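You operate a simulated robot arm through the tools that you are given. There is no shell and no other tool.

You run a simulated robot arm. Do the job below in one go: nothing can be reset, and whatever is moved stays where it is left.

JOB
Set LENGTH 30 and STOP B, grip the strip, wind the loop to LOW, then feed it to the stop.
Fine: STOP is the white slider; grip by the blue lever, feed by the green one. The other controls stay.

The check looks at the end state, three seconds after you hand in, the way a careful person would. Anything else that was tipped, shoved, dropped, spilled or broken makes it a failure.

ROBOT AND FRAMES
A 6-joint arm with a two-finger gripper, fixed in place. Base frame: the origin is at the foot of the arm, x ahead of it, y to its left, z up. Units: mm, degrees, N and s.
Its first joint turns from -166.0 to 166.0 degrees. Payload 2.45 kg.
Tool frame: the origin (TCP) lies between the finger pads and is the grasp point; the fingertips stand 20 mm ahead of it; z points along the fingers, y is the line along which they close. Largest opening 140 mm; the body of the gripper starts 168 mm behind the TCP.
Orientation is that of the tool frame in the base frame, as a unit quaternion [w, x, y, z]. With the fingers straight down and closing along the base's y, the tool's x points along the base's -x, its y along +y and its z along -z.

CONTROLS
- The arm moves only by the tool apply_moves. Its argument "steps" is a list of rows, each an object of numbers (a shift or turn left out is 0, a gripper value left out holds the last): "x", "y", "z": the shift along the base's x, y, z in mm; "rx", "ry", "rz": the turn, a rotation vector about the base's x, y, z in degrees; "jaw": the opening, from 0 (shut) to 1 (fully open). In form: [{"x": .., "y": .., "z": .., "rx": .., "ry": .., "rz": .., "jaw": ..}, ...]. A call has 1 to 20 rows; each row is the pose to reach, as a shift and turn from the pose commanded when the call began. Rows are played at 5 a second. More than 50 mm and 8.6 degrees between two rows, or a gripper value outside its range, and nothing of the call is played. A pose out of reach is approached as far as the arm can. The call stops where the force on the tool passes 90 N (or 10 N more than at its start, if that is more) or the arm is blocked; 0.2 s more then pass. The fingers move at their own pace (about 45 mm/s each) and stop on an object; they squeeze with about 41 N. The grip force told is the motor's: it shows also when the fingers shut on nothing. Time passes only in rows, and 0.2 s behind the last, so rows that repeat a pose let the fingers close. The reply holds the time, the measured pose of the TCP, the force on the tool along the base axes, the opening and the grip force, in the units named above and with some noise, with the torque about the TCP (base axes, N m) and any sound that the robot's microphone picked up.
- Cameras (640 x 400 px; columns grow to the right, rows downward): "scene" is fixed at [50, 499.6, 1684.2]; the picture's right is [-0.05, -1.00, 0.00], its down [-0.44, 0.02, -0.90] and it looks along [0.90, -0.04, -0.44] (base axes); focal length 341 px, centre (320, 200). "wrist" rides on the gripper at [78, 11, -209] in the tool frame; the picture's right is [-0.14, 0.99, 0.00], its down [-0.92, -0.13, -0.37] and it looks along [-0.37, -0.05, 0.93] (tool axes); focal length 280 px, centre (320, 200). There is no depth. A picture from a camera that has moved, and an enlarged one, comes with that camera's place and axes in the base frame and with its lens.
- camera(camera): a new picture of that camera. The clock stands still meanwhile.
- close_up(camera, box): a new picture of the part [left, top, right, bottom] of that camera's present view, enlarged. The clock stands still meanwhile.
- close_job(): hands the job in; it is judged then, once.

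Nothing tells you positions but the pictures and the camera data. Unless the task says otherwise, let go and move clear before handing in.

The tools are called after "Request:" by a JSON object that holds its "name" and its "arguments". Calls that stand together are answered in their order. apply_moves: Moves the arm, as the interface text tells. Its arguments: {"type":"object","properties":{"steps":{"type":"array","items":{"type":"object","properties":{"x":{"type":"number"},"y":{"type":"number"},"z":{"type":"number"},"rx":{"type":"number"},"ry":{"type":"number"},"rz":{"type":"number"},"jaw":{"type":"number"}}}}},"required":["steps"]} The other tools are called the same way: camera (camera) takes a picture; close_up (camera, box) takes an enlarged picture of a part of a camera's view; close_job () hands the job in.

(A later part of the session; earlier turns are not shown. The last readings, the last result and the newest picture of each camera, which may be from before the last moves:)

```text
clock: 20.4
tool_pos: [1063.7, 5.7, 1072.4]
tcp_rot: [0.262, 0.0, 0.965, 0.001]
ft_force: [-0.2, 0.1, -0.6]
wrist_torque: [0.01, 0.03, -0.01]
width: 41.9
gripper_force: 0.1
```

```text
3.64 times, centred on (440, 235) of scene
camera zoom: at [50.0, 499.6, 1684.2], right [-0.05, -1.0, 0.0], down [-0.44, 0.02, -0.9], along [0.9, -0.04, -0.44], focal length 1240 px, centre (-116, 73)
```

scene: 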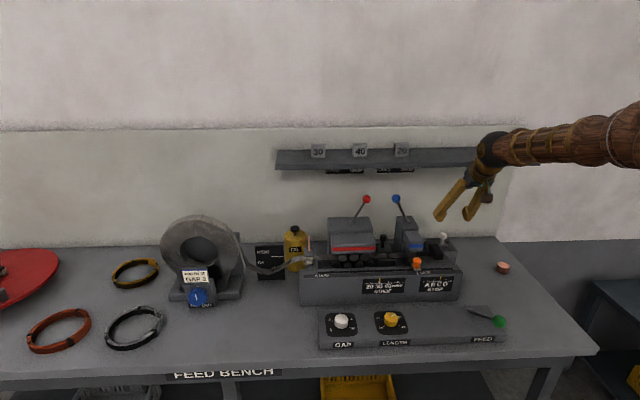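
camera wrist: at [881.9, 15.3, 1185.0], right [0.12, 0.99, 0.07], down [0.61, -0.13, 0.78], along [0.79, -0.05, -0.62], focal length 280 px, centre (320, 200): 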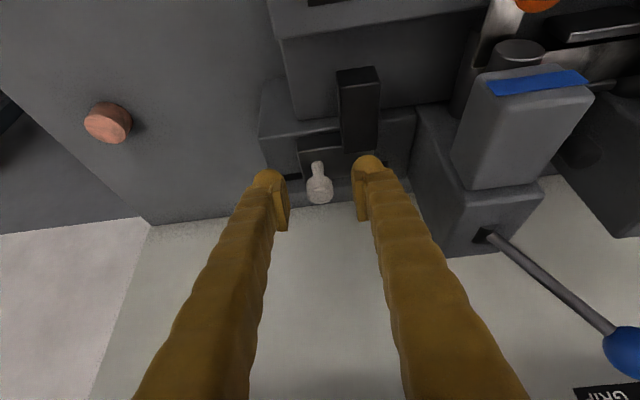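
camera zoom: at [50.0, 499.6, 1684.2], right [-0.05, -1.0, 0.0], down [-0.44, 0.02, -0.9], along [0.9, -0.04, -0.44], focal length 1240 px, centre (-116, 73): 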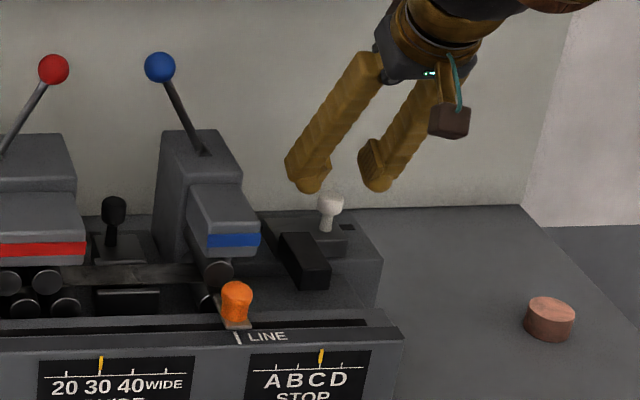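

Request:
{"name": "apply_moves", "arguments": {"steps": [{"x": 8, "z": -18, "jaw": 0.3}, {"x": 8, "z": -34}, {"x": 8, "z": -42}, {"x": 8, "z": -46}]}}

Request:
{"name": "close_up", "arguments": {"camera": "wrist", "box": [240, 90, 400, 240]}}

Request:
{"name": "close_up", "arguments": {"camera": "scene", "box": [380, 180, 500, 290]}}

```text
clock: 21.4
tool_pos: [1072.8, 4.8, 1026.8]
tcp_rot: [0.262, 0.001, 0.965, 0.0]
ft_force: [0.6, -0.6, -0.2]
wrist_torque: [0.0, 0.03, -0.04]
width: 41.9
gripper_force: 0.0
```

```text
2.67 times, centred on (320, 165) of wrist
camera zoom: at [897.9, 15.1, 1166.9], right [0.12, 0.99, 0.07], down [0.61, -0.13, 0.78], along [0.79, -0.05, -0.62], focal length 748 px, centre (320, 293)
```

zoom: 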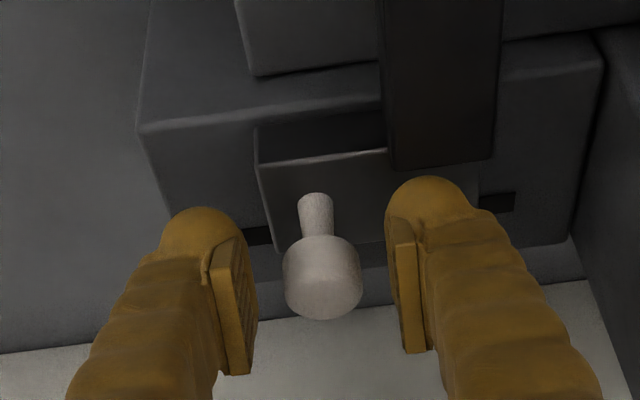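

```text
3.64 times, centred on (440, 235) of scene
camera zoom: at [50.0, 499.6, 1684.2], right [-0.05, -1.0, 0.0], down [-0.44, 0.02, -0.9], along [0.9, -0.04, -0.44], focal length 1240 px, centre (-116, 73)
```

zoom: 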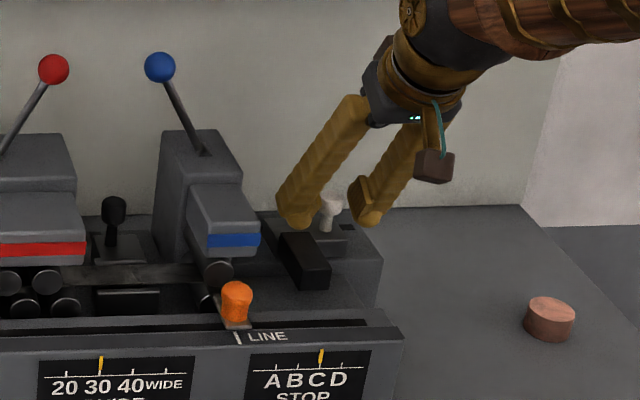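

Request:
{"name": "apply_moves", "arguments": {"steps": [{"z": -1, "jaw": 0.22}, {"z": -1, "jaw": 0.16}, {"z": -1, "jaw": 0.12}, {"z": -1, "jaw": 0.12}]}}

Request:
{"name": "close_up", "arguments": {"camera": "wrist", "box": [240, 90, 400, 240]}}

Request:
{"name": "close_up", "arguments": {"camera": "scene", "box": [380, 180, 500, 290]}}

```text
clock: 22.4
tool_pos: [1071.6, 5.2, 1025.4]
tcp_rot: [0.262, -0.001, 0.965, 0.001]
ft_force: [-0.7, 3.0, 0.5]
wrist_torque: [0.05, -0.03, 0.04]
width: 22.7
gripper_force: 42.5
```

```text
2.67 times, centred on (320, 165) of wrist
camera zoom: at [897.9, 15.5, 1166.1], right [0.12, 0.99, 0.07], down [0.61, -0.13, 0.78], along [0.79, -0.05, -0.62], focal length 748 px, centre (320, 293)
```

zoom: 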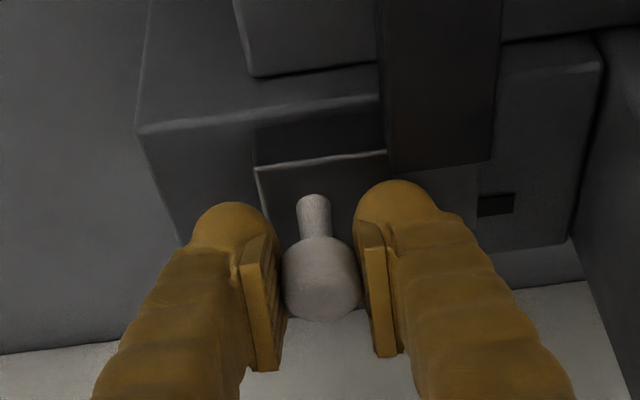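

```text
3.64 times, centred on (440, 235) of scene
camera zoom: at [50.0, 499.6, 1684.2], right [-0.05, -1.0, 0.0], down [-0.44, 0.02, -0.9], along [0.9, -0.04, -0.44], focal length 1240 px, centre (-116, 73)
```

zoom: 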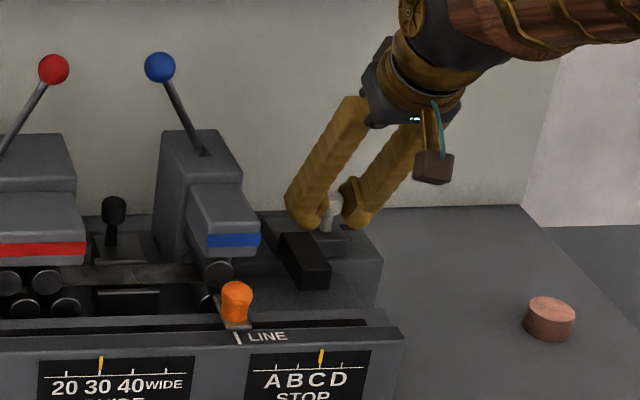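

Gripped at 22.7 mm. Moving the slider 10 mm toward +y and reading the STOP pointer.

Request:
{"name": "apply_moves", "arguments": {"steps": [{"y": 3}, {"y": 6}, {"y": 9}, {"y": 12}]}}

Request:
{"name": "close_up", "arguments": {"camera": "scene", "box": [415, 260, 475, 300]}}

Request:
{"name": "close_up", "arguments": {"camera": "scene", "box": [380, 180, 500, 290]}}

```text
clock: 23.4
tool_pos: [1071.7, 17.8, 1025.9]
tcp_rot: [0.263, 0.0, 0.965, 0.001]
ft_force: [-0.2, -5.7, 4.8]
wrist_torque: [0.01, 0.05, -0.03]
width: 22.4
gripper_force: 44.7
```

```text
10.00 times, centred on (445, 280) of scene
camera zoom: at [50.0, 499.6, 1684.2], right [-0.05, -1.0, 0.0], down [-0.44, 0.02, -0.9], along [0.9, -0.04, -0.44], focal length 3411 px, centre (-930, -600)
```

zoom: 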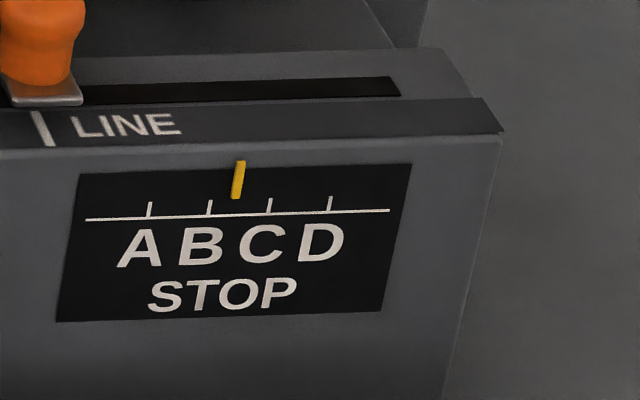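

```text
3.64 times, centred on (440, 235) of scene
camera zoom: at [50.0, 499.6, 1684.2], right [-0.05, -1.0, 0.0], down [-0.44, 0.02, -0.9], along [0.9, -0.04, -0.44], focal length 1240 px, centre (-116, 73)
```

zoom: 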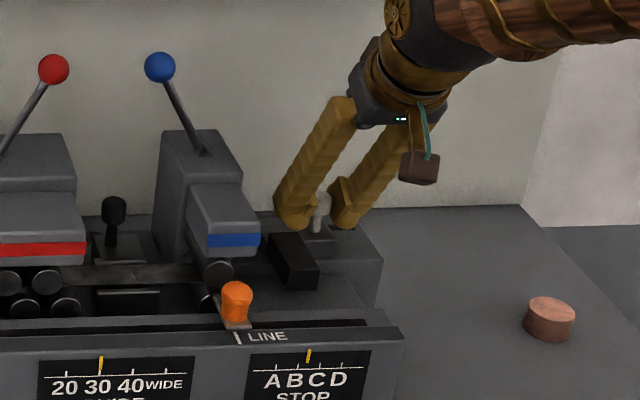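

Pointer moves 1:1 with the slider; about 9.3 mm more to reach B.

Request:
{"name": "apply_moves", "arguments": {"steps": [{"y": 3}, {"y": 6}, {"y": 9.2}, {"y": 9.2}]}}

Request:
{"name": "close_up", "arguments": {"camera": "scene", "box": [425, 264, 461, 288]}}

```text
clock: 24.4
tool_pos: [1071.4, 26.8, 1025.9]
tcp_rot: [0.263, -0.001, 0.965, 0.002]
ft_force: [3.7, -6.0, 2.9]
wrist_torque: [-0.09, -0.01, 0.0]
width: 22.6
gripper_force: 45.2
```

```text
16.00 times, centred on (443, 276) of scene
camera zoom: at [50.0, 499.6, 1684.2], right [-0.05, -1.0, 0.0], down [-0.44, 0.02, -0.9], along [0.9, -0.04, -0.44], focal length 5458 px, centre (-1648, -1016)
```

zoom: 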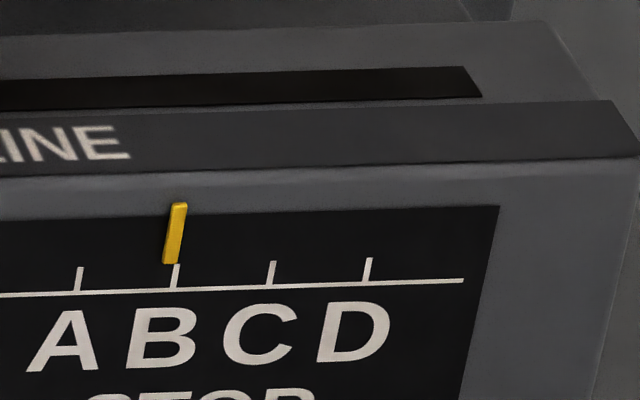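

Slightly past B by about 1 mm; nudge back.

Request:
{"name": "apply_moves", "arguments": {"steps": [{"y": -1.1}, {"y": -1.1}, {"y": -1.1}]}}

Request:
{"name": "close_up", "arguments": {"camera": "scene", "box": [425, 264, 461, 288]}}

```text
clock: 25.2
tool_pos: [1071.7, 26.1, 1025.4]
tcp_rot: [0.263, -0.001, 0.965, 0.001]
ft_force: [4.0, 5.7, 4.5]
wrist_torque: [0.06, -0.11, 0.04]
width: 22.4
gripper_force: 45.0
```

```text
16.00 times, centred on (443, 276) of scene
camera zoom: at [50.0, 499.6, 1684.2], right [-0.05, -1.0, 0.0], down [-0.44, 0.02, -0.9], along [0.9, -0.04, -0.44], focal length 5458 px, centre (-1648, -1016)
```

zoom: 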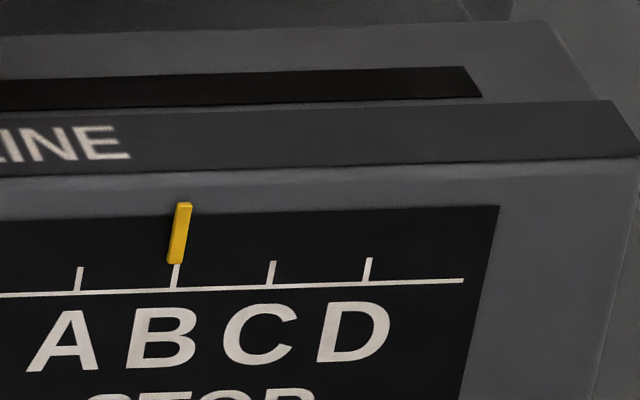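

STOP is at B. Releasing gently and rising.

Request:
{"name": "apply_moves", "arguments": {"steps": [{"jaw": 0.2}, {"jaw": 0.3}, {"jaw": 0.35}, {"z": 30}, {"z": 60}, {"x": -10, "z": 100}, {"x": -30, "z": 140}]}}

Request:
{"name": "close_up", "arguments": {"camera": "scene", "box": [425, 264, 461, 288]}}

Request:
{"name": "camera", "arguments": {"camera": "wrist"}}

Request:
{"name": "camera", "arguments": {"camera": "scene"}}

```text
clock: 26.8
tool_pos: [1042.7, 26.2, 1164.2]
tcp_rot: [0.261, 0.0, 0.965, 0.002]
ft_force: [-0.3, -0.3, 0.7]
wrist_torque: [0.02, -0.05, -0.03]
width: 49.0
gripper_force: 0.1
```

```text
16.00 times, centred on (443, 276) of scene
camera zoom: at [50.0, 499.6, 1684.2], right [-0.05, -1.0, 0.0], down [-0.44, 0.02, -0.9], along [0.9, -0.04, -0.44], focal length 5458 px, centre (-1648, -1016)
```

zoom: 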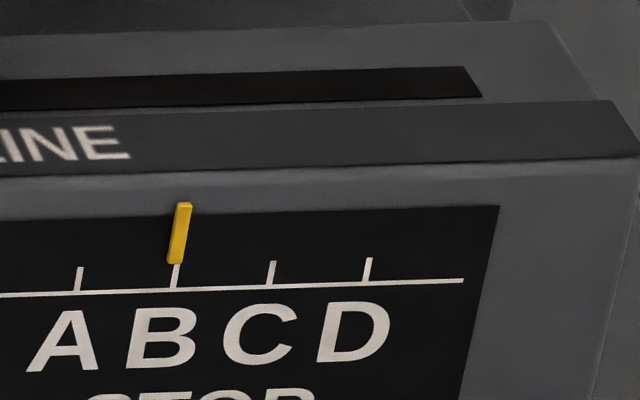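

```text
taken
camera wrist: at [868.9, 35.2, 1304.4], right [0.12, 0.99, 0.07], down [0.61, -0.13, 0.78], along [0.78, -0.05, -0.62], focal length 280 px, centre (320, 200)
```

wrist: 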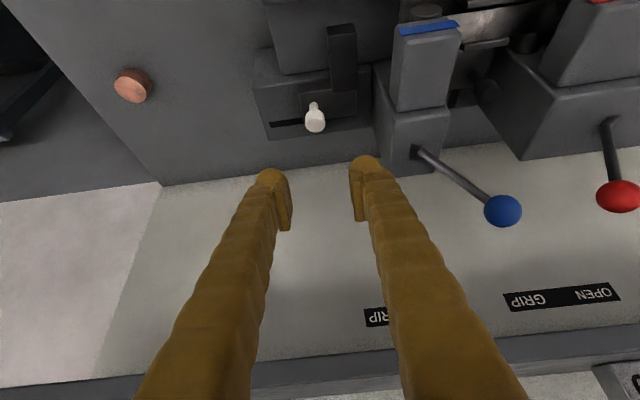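

```text
taken
```

scene: 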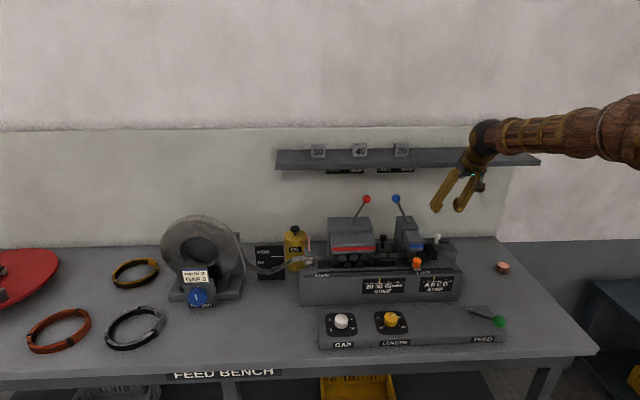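

STOP holds at B. Next: the blue lever ball, at about (1083, 178, 1176), leaning to OPEN (+y). I'll hover above it first.

Request:
{"name": "apply_moves", "arguments": {"steps": [{"z": 40, "jaw": 0.4}, {"y": 20, "z": 80}, {"y": 65, "z": 92}, {"y": 108, "z": 92}, {"y": 150, "z": 92, "x": 10}, {"y": 152, "z": 92, "x": 38}]}}

Request:
{"name": "camera", "arguments": {"camera": "wrist"}}

Request:
{"name": "camera", "arguments": {"camera": "scene"}}

```text
clock: 28.2
tool_pos: [1079.2, 178.0, 1259.2]
tcp_rot: [0.263, 0.0, 0.965, 0.001]
ft_force: [0.7, -0.1, 1.1]
wrist_torque: [0.03, 0.03, 0.03]
width: 56.1
gripper_force: 0.1
```

```text
taken
camera wrist: at [905.1, 188.0, 1398.5], right [0.12, 0.99, 0.07], down [0.61, -0.13, 0.78], along [0.79, -0.05, -0.62], focal length 280 px, centre (320, 200)
```

wrist: 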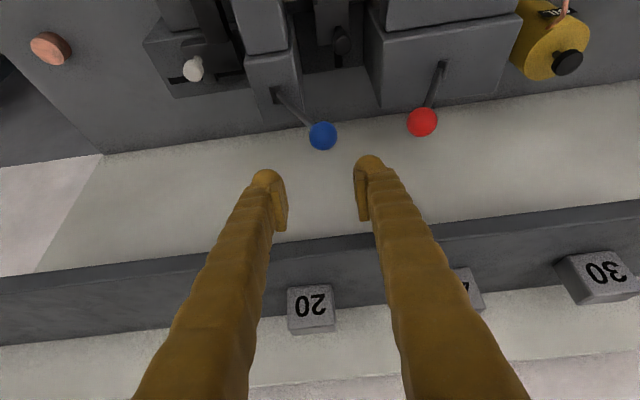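

```text
taken
```

scene: 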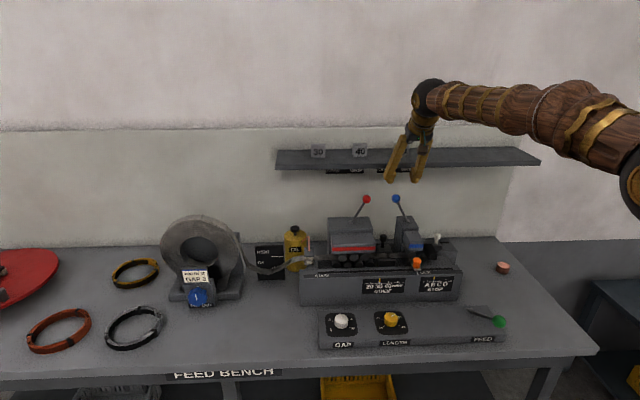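

Ball refined to about (1092, 184, 1168), ~30 mm in diameter. Lowering to straddle it.

Request:
{"name": "apply_moves", "arguments": {"steps": [{"x": 11, "y": 6, "z": -30, "jaw": 0.42}, {"x": 11, "y": 6, "z": -60}, {"x": 11, "y": 6, "z": -80}, {"x": 11, "y": 6, "z": -90}]}}

Request:
{"name": "camera", "arguments": {"camera": "wrist"}}

Request:
{"name": "close_up", "arguments": {"camera": "scene", "box": [340, 170, 460, 280]}}

```text
clock: 29.2
tool_pos: [1090.5, 183.9, 1166.4]
tcp_rot: [0.263, 0.0, 0.965, 0.001]
ft_force: [0.7, -0.3, -0.4]
wrist_torque: [-0.01, -0.02, 0.01]
width: 58.7
gripper_force: 0.1
```

```text
taken
camera wrist: at [916.5, 193.5, 1306.8], right [0.12, 0.99, 0.07], down [0.61, -0.13, 0.78], along [0.79, -0.05, -0.62], focal length 280 px, centre (320, 200)
```

wrist: 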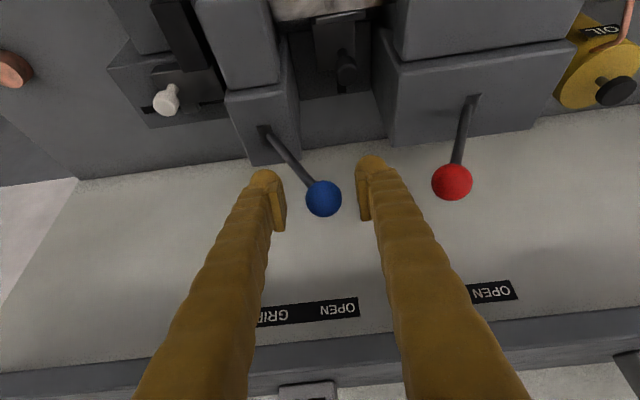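

```text
3.64 times, centred on (400, 225) of scene
camera zoom: at [50.0, 499.6, 1684.2], right [-0.05, -1.0, 0.0], down [-0.44, 0.02, -0.9], along [0.9, -0.04, -0.44], focal length 1240 px, centre (29, 109)
```

zoom: 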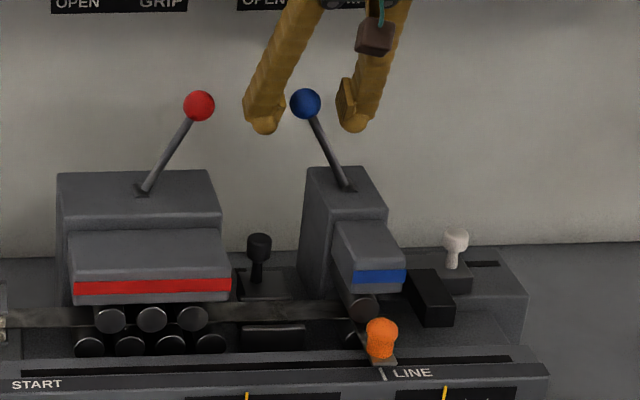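

The ball sits between the fingers. Pushing it toward −y (GRIP) along its arc.

Request:
{"name": "apply_moves", "arguments": {"steps": [{"y": -8}, {"y": -16, "z": 2}, {"y": -24, "z": 4}, {"y": -32, "z": 6}, {"y": -40, "z": 8}, {"y": -48, "z": 8}, {"y": -56, "z": 8}, {"y": -64, "z": 8}, {"y": -72, "z": 6}, {"y": -80, "z": 4}, {"y": -88, "z": 2}]}}

Request:
{"name": "camera", "arguments": {"camera": "wrist"}}

Request:
{"name": "close_up", "arguments": {"camera": "scene", "box": [340, 170, 460, 280]}}

```text
clock: 31.6
tool_pos: [1090.6, 95.7, 1170.0]
tcp_rot: [0.262, -0.001, 0.965, 0.001]
ft_force: [0.2, 0.1, -1.2]
wrist_torque: [0.01, -0.03, 0.02]
width: 58.9
gripper_force: 0.0
```

```text
taken
camera wrist: at [916.6, 105.7, 1309.4], right [0.12, 0.99, 0.07], down [0.61, -0.13, 0.78], along [0.79, -0.05, -0.62], focal length 280 px, centre (320, 200)
```

wrist: 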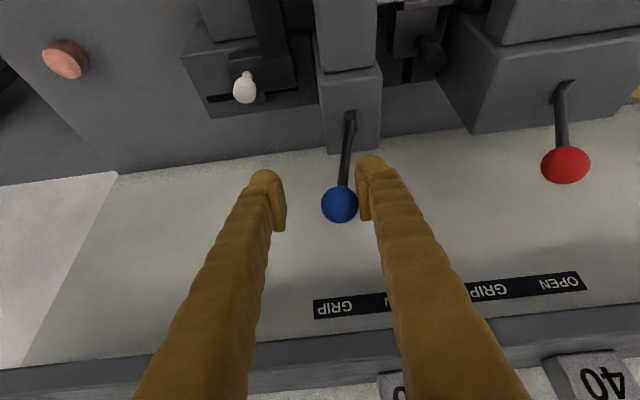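

```text
3.64 times, centred on (400, 225) of scene
camera zoom: at [50.0, 499.6, 1684.2], right [-0.05, -1.0, 0.0], down [-0.44, 0.02, -0.9], along [0.9, -0.04, -0.44], focal length 1240 px, centre (29, 109)
```

zoom: 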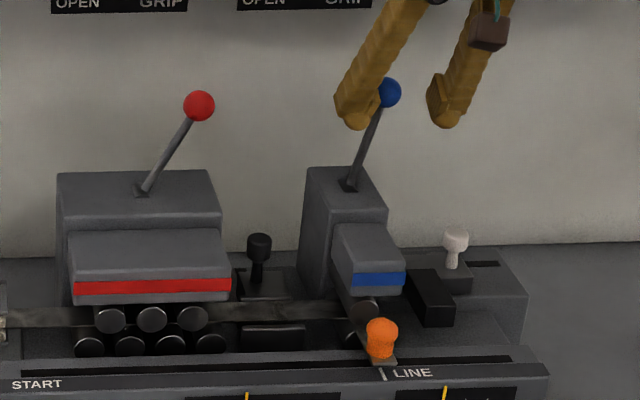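

It moves freely; continuing until its end stop.

Request:
{"name": "apply_moves", "arguments": {"steps": [{"y": -5, "z": -1}, {"y": -10, "z": -2}, {"y": -15, "z": -4}, {"y": -20, "z": -5}, {"y": -24, "z": -6}]}}

Request:
{"name": "close_up", "arguments": {"camera": "scene", "box": [340, 170, 460, 280]}}

```text
clock: 32.8
tool_pos: [1090.7, 71.8, 1163.5]
tcp_rot: [0.263, 0.0, 0.965, 0.001]
ft_force: [0.4, -0.6, 0.4]
wrist_torque: [0.06, 0.01, 0.0]
width: 58.8
gripper_force: 0.2
```

```text
3.64 times, centred on (400, 225) of scene
camera zoom: at [50.0, 499.6, 1684.2], right [-0.05, -1.0, 0.0], down [-0.44, 0.02, -0.9], along [0.9, -0.04, -0.44], focal length 1240 px, centre (29, 109)
```

zoom: 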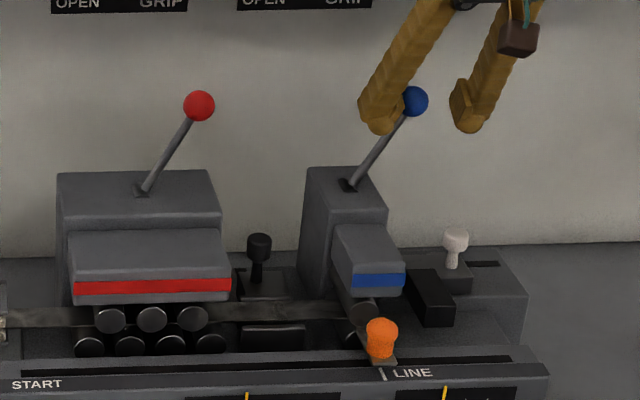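

Lever now mirrors the red one's GRIP angle. A small extra nudge to confirm it is seated.

Request:
{"name": "apply_moves", "arguments": {"steps": [{"y": -2}, {"y": -4}, {"y": -4}]}}

Request:
{"name": "close_up", "arguments": {"camera": "scene", "box": [340, 170, 460, 280]}}

Request:
{"name": "camera", "arguments": {"camera": "wrist"}}

```text
clock: 33.6
tool_pos: [1090.7, 68.1, 1163.3]
tcp_rot: [0.263, 0.0, 0.965, 0.001]
ft_force: [0.3, 0.2, 0.1]
wrist_torque: [0.0, 0.0, -0.01]
width: 59.0
gripper_force: 0.2
```

```text
3.64 times, centred on (400, 225) of scene
camera zoom: at [50.0, 499.6, 1684.2], right [-0.05, -1.0, 0.0], down [-0.44, 0.02, -0.9], along [0.9, -0.04, -0.44], focal length 1240 px, centre (29, 109)
```

zoom: 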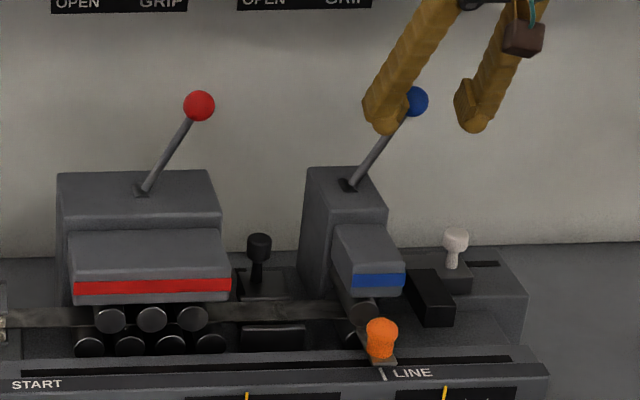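

```text
taken
camera wrist: at [916.6, 77.7, 1303.5], right [0.12, 0.99, 0.07], down [0.61, -0.13, 0.78], along [0.79, -0.05, -0.62], focal length 280 px, centre (320, 200)
```

wrist: 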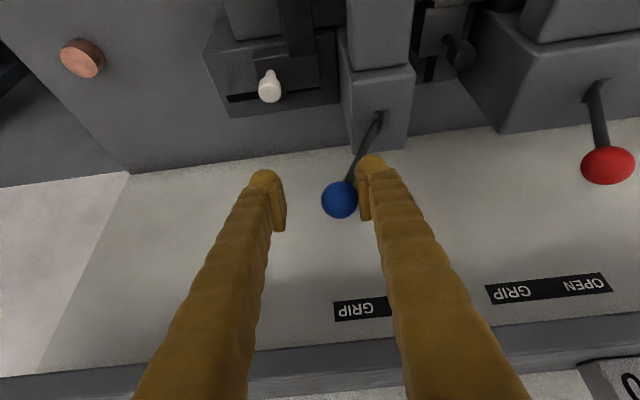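

Request:
{"name": "apply_moves", "arguments": {"steps": [{"y": -2}, {"y": -4}, {"y": -6}]}}

Request:
{"name": "close_up", "arguments": {"camera": "scene", "box": [340, 170, 460, 280]}}

```text
clock: 34.4
tool_pos: [1091.7, 62.7, 1164.1]
tcp_rot: [0.262, -0.001, 0.965, 0.002]
ft_force: [-3.3, 14.8, -3.6]
wrist_torque: [-0.19, 0.02, 0.18]
width: 68.0
gripper_force: 7.1
```

```text
3.64 times, centred on (400, 225) of scene
camera zoom: at [50.0, 499.6, 1684.2], right [-0.05, -1.0, 0.0], down [-0.44, 0.02, -0.9], along [0.9, -0.04, -0.44], focal length 1240 px, centre (29, 109)
```

zoom: 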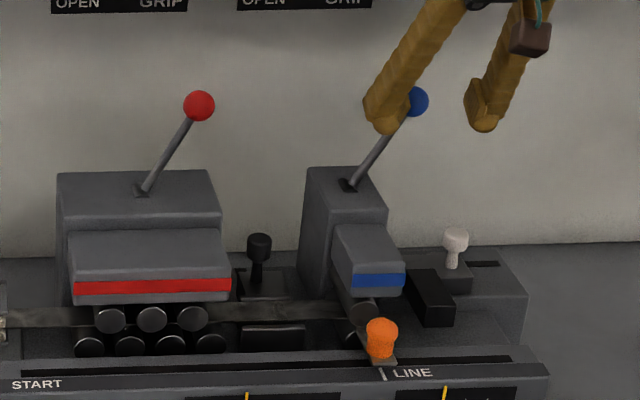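

The lever is on its GRIP end stop (15 N reaction). Backing off to centre and rising clear.

Request:
{"name": "apply_moves", "arguments": {"steps": [{"y": 7, "jaw": 0.48}, {"y": 13}, {"y": 13, "z": 30}, {"y": 13, "z": 65}, {"y": 13, "z": 105}, {"y": 13, "z": 130, "x": -30}]}}

Request:
{"name": "close_up", "arguments": {"camera": "scene", "box": [340, 170, 460, 280]}}

Request:
{"name": "close_up", "arguments": {"camera": "scene", "box": [140, 200, 320, 320]}}

```text
clock: 35.8
tool_pos: [1061.0, 75.6, 1293.8]
tcp_rot: [0.262, 0.0, 0.965, 0.001]
ft_force: [1.0, -0.1, -0.9]
wrist_torque: [0.01, -0.02, -0.01]
width: 67.0
gripper_force: 0.1
```

```text
3.64 times, centred on (400, 225) of scene
camera zoom: at [50.0, 499.6, 1684.2], right [-0.05, -1.0, 0.0], down [-0.44, 0.02, -0.9], along [0.9, -0.04, -0.44], focal length 1240 px, centre (29, 109)
```

zoom: 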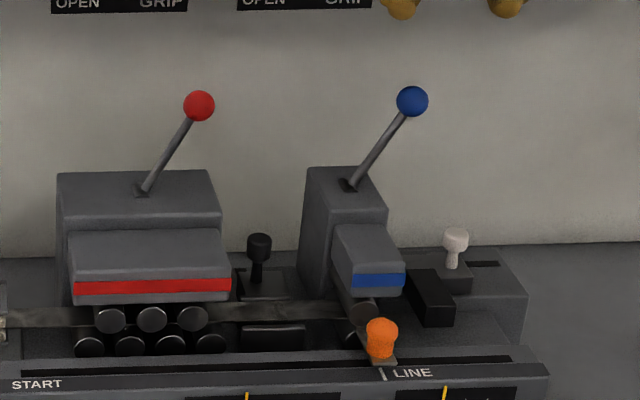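

```text
3.33 times, centred on (230, 260) of scene
camera zoom: at [50.0, 499.6, 1684.2], right [-0.05, -1.0, 0.0], down [-0.44, 0.02, -0.9], along [0.9, -0.04, -0.44], focal length 1137 px, centre (620, 0)
```

zoom: 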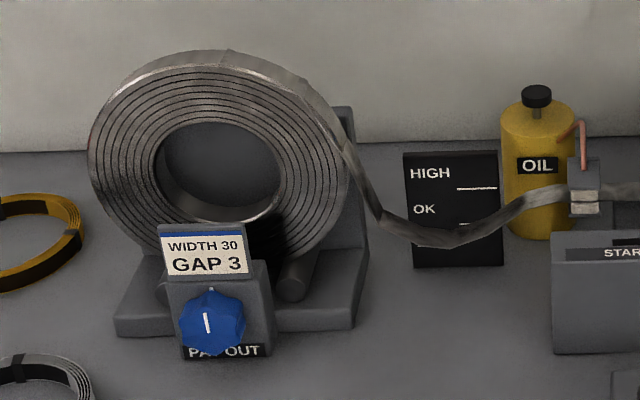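

Blue lever is at GRIP. Now I swing toward the coil (pay-out knob at roughly (907, 841, 936)) while keeping the tool high, to inspect the knob and loop gauge.

Request:
{"name": "apply_moves", "arguments": {"steps": [{"x": -31, "y": 31, "z": 5, "rz": 2.9, "jaw": 1}, {"x": -62, "y": 62, "z": 10, "rz": 5.8}, {"x": -93, "y": 93, "z": 10, "rz": 8.7}, {"x": -124, "y": 124, "z": 10, "rz": 11.6}, {"x": -155, "y": 155, "z": 10, "rz": 14.5}, {"x": -186, "y": 186, "z": 10, "rz": 17.4}, {"x": -217, "y": 217, "z": 10, "rz": 20.3}, {"x": -248, "y": 248, "z": 10, "rz": 23.2}, {"x": -279, "y": 279, "z": 10, "rz": 26.1}, {"x": -310, "y": 310, "z": 10, "rz": 29}, {"x": -341, "y": 341, "z": 10, "rz": 31.9}, {"x": -372, "y": 372, "z": 10, "rz": 34.8}, {"x": -403, "y": 403, "z": 10, "rz": 37.7}, {"x": -430, "y": 434, "z": 10, "rz": 40.6}, {"x": -450, "y": 465, "z": 10, "rz": 43}]}}

Request:
{"name": "camera", "arguments": {"camera": "wrist"}}

Request:
{"name": "camera", "arguments": {"camera": "scene"}}

```text
clock: 39.0
tool_pos: [609.1, 539.7, 1303.8]
tcp_rot: [0.244, -0.356, 0.897, 0.097]
ft_force: [0.4, 0.3, -0.6]
wrist_torque: [0.04, -0.02, 0.0]
width: 140.0
gripper_force: 0.0
```

```text
taken
camera wrist: at [476.1, 428.7, 1444.4], right [-0.59, 0.8, 0.07], down [0.53, 0.32, 0.78], along [0.61, 0.5, -0.62], focal length 280 px, centre (320, 200)
```

wrist: 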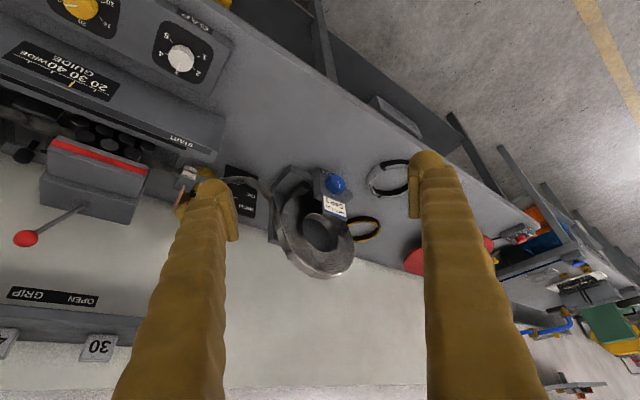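

```text
taken
```

scene: 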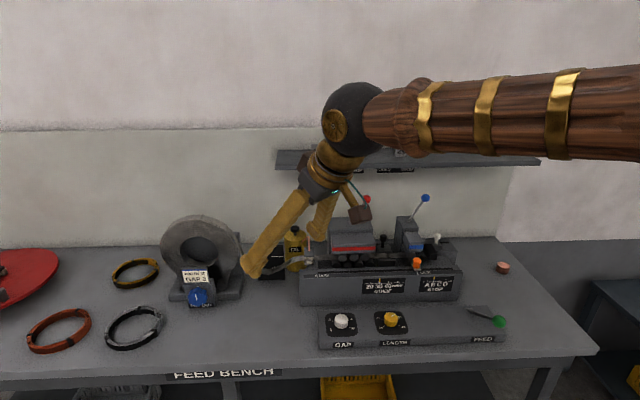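

Request:
{"name": "close_up", "arguments": {"camera": "wrist", "box": [220, 140, 400, 290]}}

Request:
{"name": "close_up", "arguments": {"camera": "scene", "box": [160, 255, 245, 315]}}

```text
2.67 times, centred on (310, 215) of wrist
camera zoom: at [476.1, 428.7, 1444.4], right [-0.59, 0.8, 0.07], down [0.53, 0.32, 0.78], along [0.61, 0.5, -0.62], focal length 748 px, centre (347, 160)
```

zoom: 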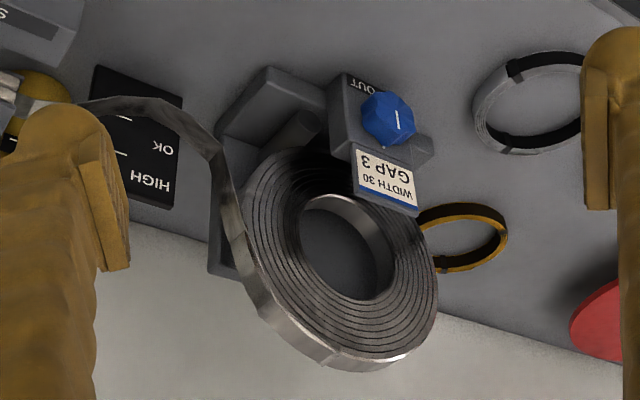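

```text
6.67 times, centred on (202, 285) of scene
camera zoom: at [50.0, 499.6, 1684.2], right [-0.05, -1.0, 0.0], down [-0.44, 0.02, -0.9], along [0.9, -0.04, -0.44], focal length 2274 px, centre (1103, -367)
```

zoom: 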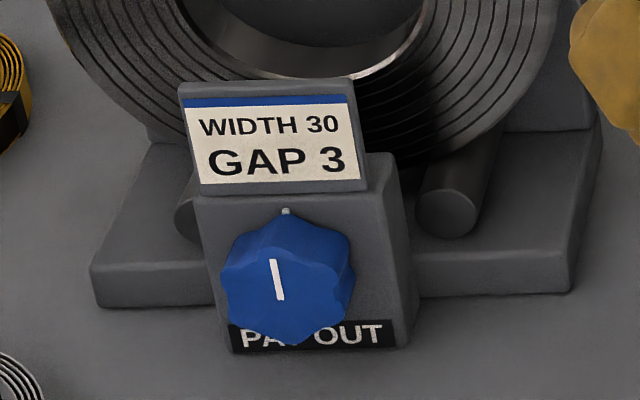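

The pay-out knob sits on the front face of a block, with a roughly horizontal axis toward the arm. I'll turn the tool to point along +x and closer to horizontal for a straight look at it.

Request:
{"name": "apply_moves", "arguments": {"steps": [{"x": 6, "y": 25, "z": -8, "rz": -7}, {"x": 12, "y": 50, "z": -16, "rz": -14}, {"x": 18, "y": 75, "z": -24, "rz": -21}, {"x": 24, "y": 100, "z": -32, "rz": -28}, {"x": 30, "y": 125, "z": -40, "rz": -35}, {"x": 36, "y": 150, "z": -48, "rz": -43}]}}

Request:
{"name": "apply_moves", "arguments": {"steps": [{"x": 4, "y": 25, "z": -20, "ry": -6}, {"x": 8, "y": 50, "z": -40, "ry": -12}, {"x": 12, "y": 75, "z": -60, "ry": -18}, {"x": 16, "y": 100, "z": -80, "ry": -24}, {"x": 20, "y": 120, "z": -100, "ry": -30}, {"x": 20, "y": 130, "z": -120, "ry": -30}]}}

Request:
{"name": "camera", "arguments": {"camera": "wrist"}}

Request:
{"name": "camera", "arguments": {"camera": "scene"}}

```text
clock: 40.4
tool_pos: [646.7, 691.0, 1256.1]
tcp_rot: [0.262, 0.001, 0.965, 0.002]
ft_force: [-0.7, -0.2, 1.0]
wrist_torque: [0.04, 0.04, 0.02]
width: 140.1
gripper_force: 0.1
```

```text
clock: 41.8
tool_pos: [666.9, 820.1, 1135.3]
tcp_rot: [0.504, -0.001, 0.864, 0.001]
ft_force: [0.1, -0.7, 0.3]
wrist_torque: [-0.03, 0.02, -0.01]
width: 140.0
gripper_force: 0.1
```

```text
taken
camera wrist: at [445.7, 830.2, 1170.2], right [0.06, 0.99, 0.12], down [0.13, -0.13, 0.98], along [0.99, -0.05, -0.14], focal length 280 px, centre (320, 200)
```

wrist: 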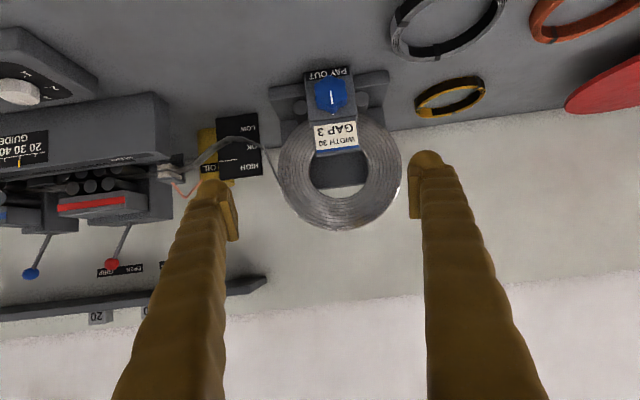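

```text
taken
```

scene: 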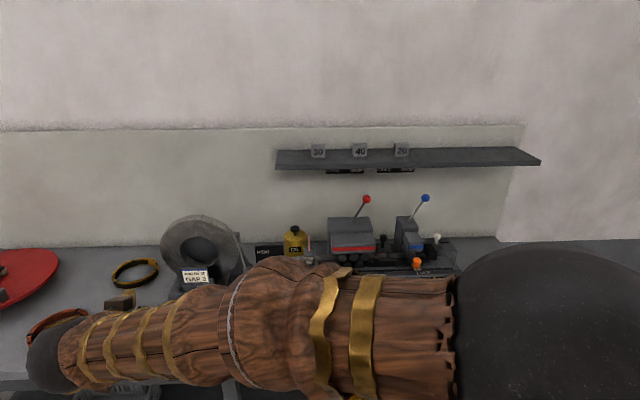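

Request:
{"name": "close_up", "arguments": {"camera": "wrist", "box": [280, 50, 400, 150]}}

Request:
{"name": "close_up", "arguments": {"camera": "wrist", "box": [160, 90, 290, 200]}}

```text
4.00 times, centred on (340, 100) of wrist
camera zoom: at [445.7, 830.2, 1170.2], right [0.06, 0.99, 0.12], down [0.13, -0.13, 0.98], along [0.99, -0.05, -0.14], focal length 1122 px, centre (240, 600)
```

zoom: 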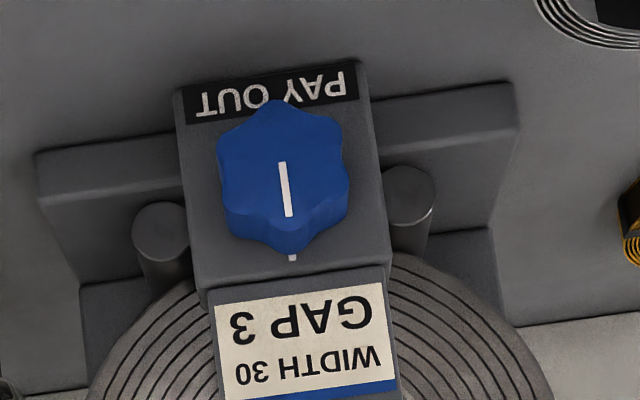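

```text
3.64 times, centred on (225, 145) of wrist
camera zoom: at [445.7, 830.2, 1170.2], right [0.06, 0.99, 0.12], down [0.13, -0.13, 0.98], along [0.99, -0.05, -0.14], focal length 1020 px, centre (666, 400)
```

zoom: 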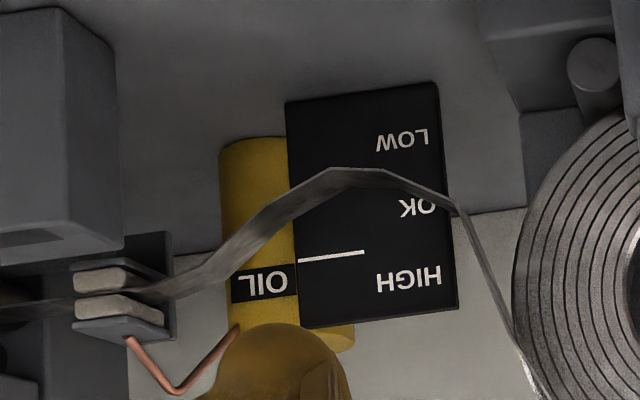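

The knob is a six-lobed dial on a vertical panel: face centre about (910, 847, 918), axis along −x, panel at x≈932. The gauge has zones: OK is z≈915–964, LOW below; loop bottom is now z≈926. I'll advance toward the knob along a 60° tool tilt, checking reach.

Request:
{"name": "apply_moves", "arguments": {"steps": [{"x": 30, "y": 4, "z": -30, "jaw": 0.6}, {"x": 60, "y": 9, "z": -60}, {"x": 90, "y": 13, "z": -90}, {"x": 120, "y": 18, "z": -120}]}}

Request:
{"name": "camera", "arguments": {"camera": "wrist"}}

Request:
{"name": "camera", "arguments": {"camera": "scene"}}

```text
clock: 42.8
tool_pos: [785.4, 838.8, 1016.9]
tcp_rot: [0.504, -0.002, 0.864, 0.002]
ft_force: [-0.4, -0.7, 0.7]
wrist_torque: [0.0, 0.09, 0.02]
width: 84.2
gripper_force: 0.1
```

```text
taken
camera wrist: at [564.8, 848.2, 1051.6], right [0.06, 0.99, 0.12], down [0.13, -0.13, 0.98], along [0.99, -0.05, -0.14], focal length 280 px, centre (320, 200)
```

wrist: 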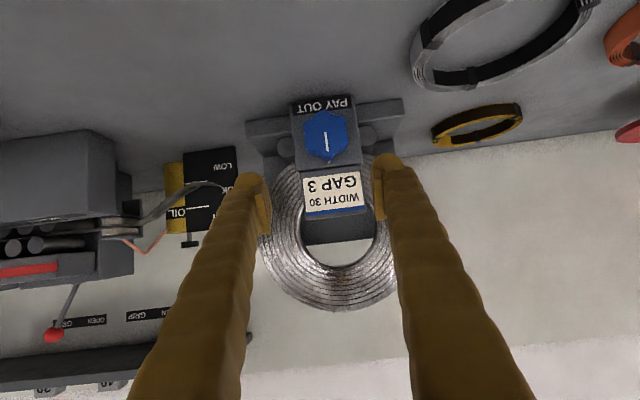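

```text
taken
```

scene: 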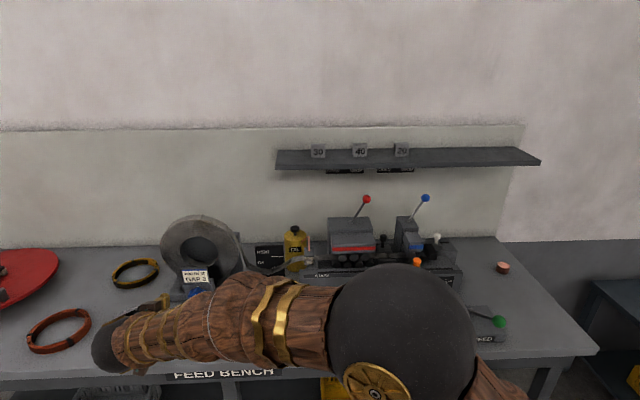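

Request:
{"name": "close_up", "arguments": {"camera": "wrist", "box": [280, 85, 370, 175]}}

```text
4.44 times, centred on (325, 130) of wrist
camera zoom: at [564.8, 848.2, 1051.6], right [0.06, 0.99, 0.12], down [0.13, -0.13, 0.98], along [0.99, -0.05, -0.14], focal length 1246 px, centre (298, 511)
```

zoom: 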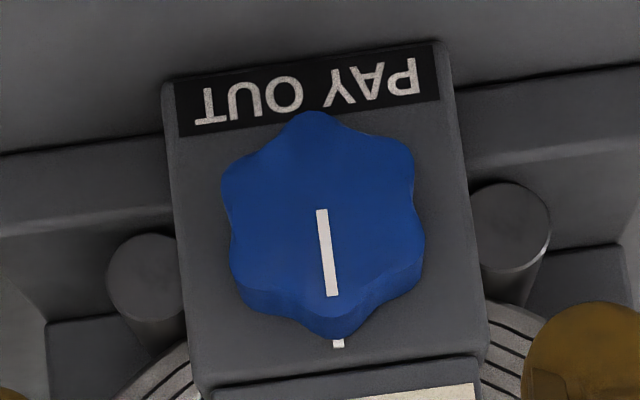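

Knob refined: face centre (902, 847.4, 920), panel x≈927, radius ~28. I move to a pre-grasp 50 mm short with tool tilt 70°.

Request:
{"name": "apply_moves", "arguments": {"steps": [{"x": 18, "y": 3, "z": -25, "ry": -3}, {"x": 36, "y": 6, "z": -50, "ry": -6}, {"x": 55, "y": 8.5, "z": -70, "ry": -10}, {"x": 62, "y": 8.5, "z": -76, "ry": -10}]}}

Request:
{"name": "camera", "arguments": {"camera": "wrist"}}

Request:
{"name": "camera", "arguments": {"camera": "scene"}}

```text
clock: 43.8
tool_pos: [848.1, 846.9, 939.8]
tcp_rot: [0.577, -0.002, 0.817, 0.002]
ft_force: [1.1, 1.3, 0.2]
wrist_torque: [0.02, -0.01, -0.02]
width: 83.9
gripper_force: 0.1
```

```text
taken
camera wrist: at [625.2, 856.2, 935.2], right [0.04, 0.99, 0.13], down [-0.04, -0.13, 0.99], along [1.0, -0.05, 0.03], focal length 280 px, centre (320, 200)
```

wrist: 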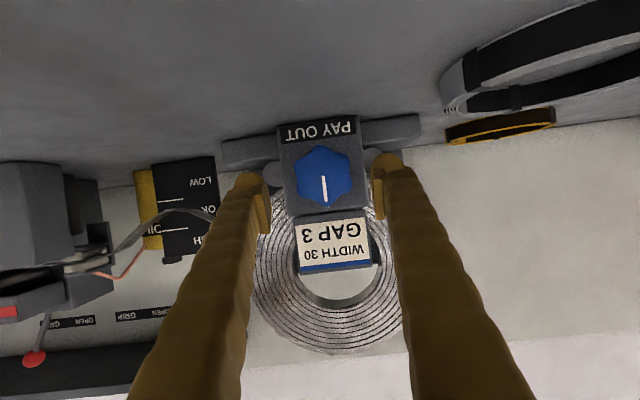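

```text
taken
```

scene: 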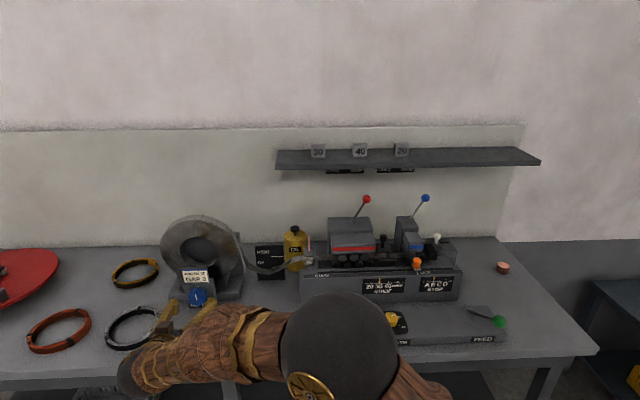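

Reach is fine, and this near-level view also shows the gauge (loop bottom just above the lower line). Advancing onto the knob.

Request:
{"name": "apply_moves", "arguments": {"steps": [{"x": 15, "z": -5.5}, {"x": 30, "z": -11}, {"x": 40, "y": 0.5, "z": -15}, {"x": 47, "y": 0.5, "z": -17}]}}

Request:
{"name": "camera", "arguments": {"camera": "wrist"}}

Request:
{"name": "close_up", "arguments": {"camera": "scene", "box": [140, 220, 260, 330]}}

```text
clock: 44.8
tool_pos: [895.6, 847.0, 922.1]
tcp_rot: [0.577, -0.001, 0.817, 0.001]
ft_force: [0.0, 0.2, -0.5]
wrist_torque: [0.0, 0.01, 0.0]
width: 84.0
gripper_force: 0.2
```

```text
taken
camera wrist: at [672.6, 856.1, 918.3], right [0.04, 0.99, 0.13], down [-0.04, -0.13, 0.99], along [1.0, -0.05, 0.03], focal length 280 px, centre (320, 200)
```

wrist: 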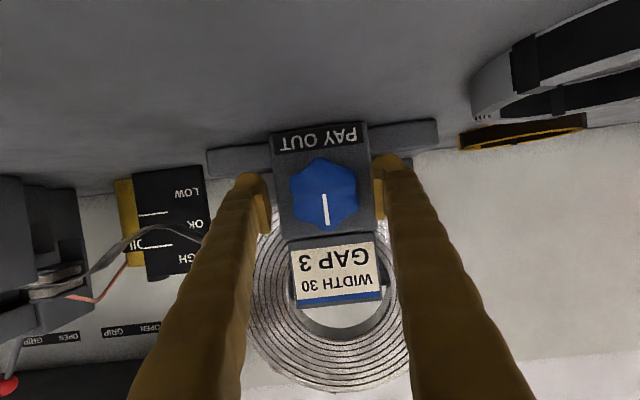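

```text
3.64 times, centred on (200, 275) of scene
camera zoom: at [50.0, 499.6, 1684.2], right [-0.05, -1.0, 0.0], down [-0.44, 0.02, -0.9], along [0.9, -0.04, -0.44], focal length 1240 px, centre (756, -73)
```

zoom: 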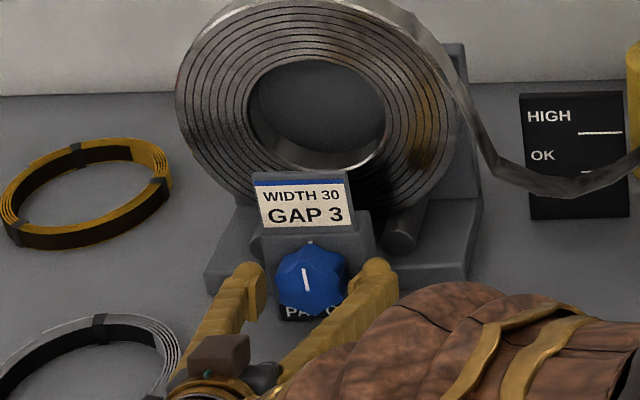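

Well aligned. Closing on the knob.

Request:
{"name": "apply_moves", "arguments": {"steps": [{"jaw": 0.5}, {"jaw": 0.4}, {"jaw": 0.32}, {"jaw": 0.28}, {"jaw": 0.28}]}}

Request:
{"name": "close_up", "arguments": {"camera": "wrist", "box": [90, 110, 410, 270]}}

```text
clock: 46.0
tool_pos: [894.4, 847.3, 923.5]
tcp_rot: [0.578, -0.002, 0.816, 0.002]
ft_force: [4.3, 29.3, 0.5]
wrist_torque: [0.06, -0.1, 0.13]
width: 58.5
gripper_force: 15.1
```

```text
2.00 times, centred on (250, 190) of wrist
camera zoom: at [671.7, 857.1, 918.6], right [0.04, 0.99, 0.13], down [-0.04, -0.13, 0.99], along [1.0, -0.05, 0.03], focal length 561 px, centre (460, 220)
```

zoom: 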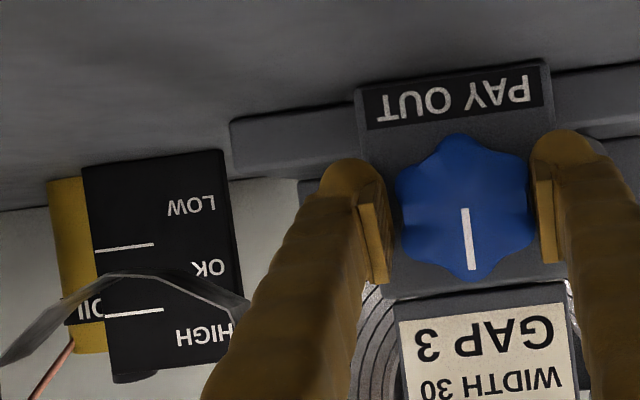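

Gripped. Test turn 20° clockwise (seen from the front) to see which way the loop goes.

Request:
{"name": "apply_moves", "arguments": {"steps": [{"y": 1.5}, {"y": 1.2, "rx": 4}, {"y": 0.9, "rx": 8}, {"y": 0.7, "rx": 12}, {"y": 0.5, "rx": 16}, {"y": 0.4, "rx": 20}, {"y": 0.4, "rx": 20}]}}

Request:
{"name": "camera", "arguments": {"camera": "wrist"}}

Request:
{"name": "close_up", "arguments": {"camera": "scene", "box": [140, 200, 320, 320]}}

```text
clock: 47.6
tool_pos: [895.1, 847.3, 921.8]
tcp_rot: [0.568, 0.099, 0.804, 0.144]
ft_force: [-6.3, 24.9, 10.0]
wrist_torque: [0.01, -0.18, 0.37]
width: 57.1
gripper_force: 13.5
```

```text
taken
camera wrist: at [671.7, 858.3, 922.2], right [0.04, 0.89, 0.46], down [-0.04, -0.46, 0.89], along [1.0, -0.06, 0.01], focal length 280 px, centre (320, 200)
```

wrist: 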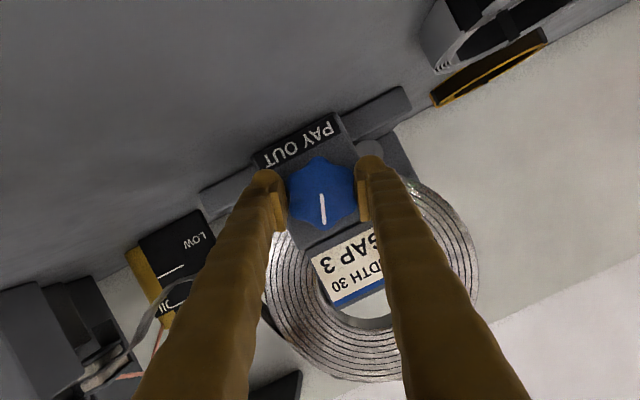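

```text
3.33 times, centred on (230, 260) of scene
camera zoom: at [50.0, 499.6, 1684.2], right [-0.05, -1.0, 0.0], down [-0.44, 0.02, -0.9], along [0.9, -0.04, -0.44], focal length 1137 px, centre (620, 0)
```

zoom: 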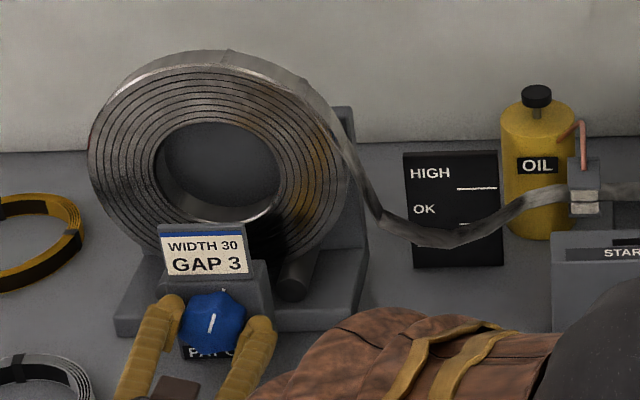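

Request:
{"name": "close_up", "arguments": {"camera": "scene", "box": [235, 235, 315, 285]}}

Request:
{"name": "apply_moves", "arguments": {"steps": [{"y": 0, "rx": 4}, {"y": 0, "rx": 8}, {"y": 0, "rx": 12}, {"y": 0, "rx": 16}, {"y": 0, "rx": 20}, {"y": 0, "rx": 20}]}}

Request:
{"name": "close_up", "arguments": {"camera": "scene", "box": [235, 235, 315, 285]}}

Request:
{"name": "camera", "arguments": {"camera": "wrist"}}

```text
8.00 times, centred on (275, 260) of scene
camera zoom: at [50.0, 499.6, 1684.2], right [-0.05, -1.0, 0.0], down [-0.44, 0.02, -0.9], along [0.9, -0.04, -0.44], focal length 2729 px, centre (680, -280)
```

zoom: 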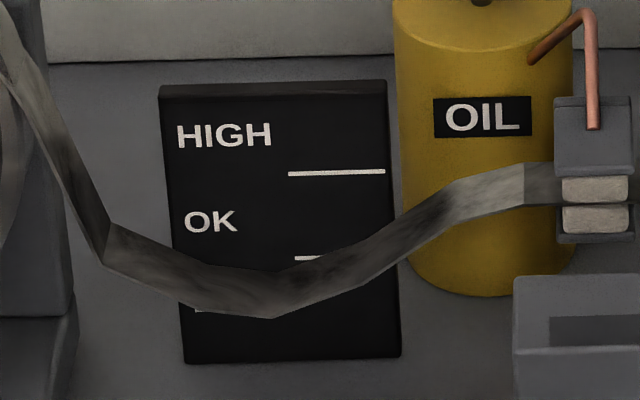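

```text
clock: 48.8
tool_pos: [901.2, 852.3, 920.1]
tcp_rot: [0.546, 0.181, 0.783, 0.238]
ft_force: [-12.7, -8.8, 3.1]
wrist_torque: [0.1, -0.72, 0.47]
width: 56.3
gripper_force: 12.4
out of reach, approached as far as the arm can: row 4, 5
stopped in row 5: the force on the tool passed its limit at 97 N (the readings are from after the stop); the commanded pose is now the measured one
```

```text
8.00 times, centred on (275, 260) of scene
camera zoom: at [50.0, 499.6, 1684.2], right [-0.05, -1.0, 0.0], down [-0.44, 0.02, -0.9], along [0.9, -0.04, -0.44], focal length 2729 px, centre (680, -280)
```

zoom: 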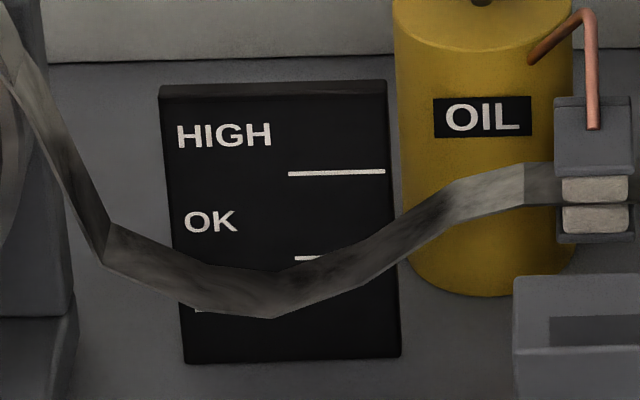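

```text
taken
camera wrist: at [678.5, 865.9, 928.3], right [0.07, 0.74, 0.67], down [-0.04, -0.67, 0.74], along [1.0, -0.08, -0.02], focal length 280 px, centre (320, 200)
```

wrist: 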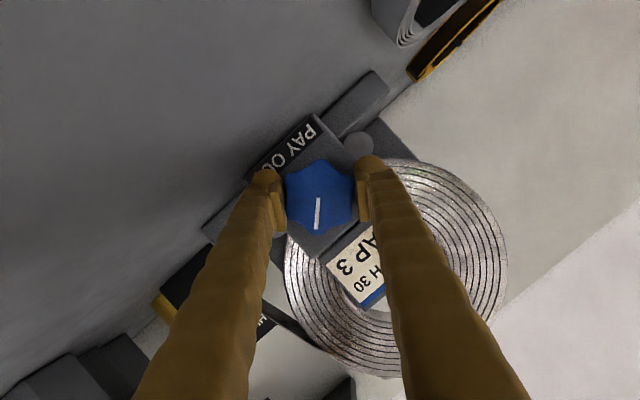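

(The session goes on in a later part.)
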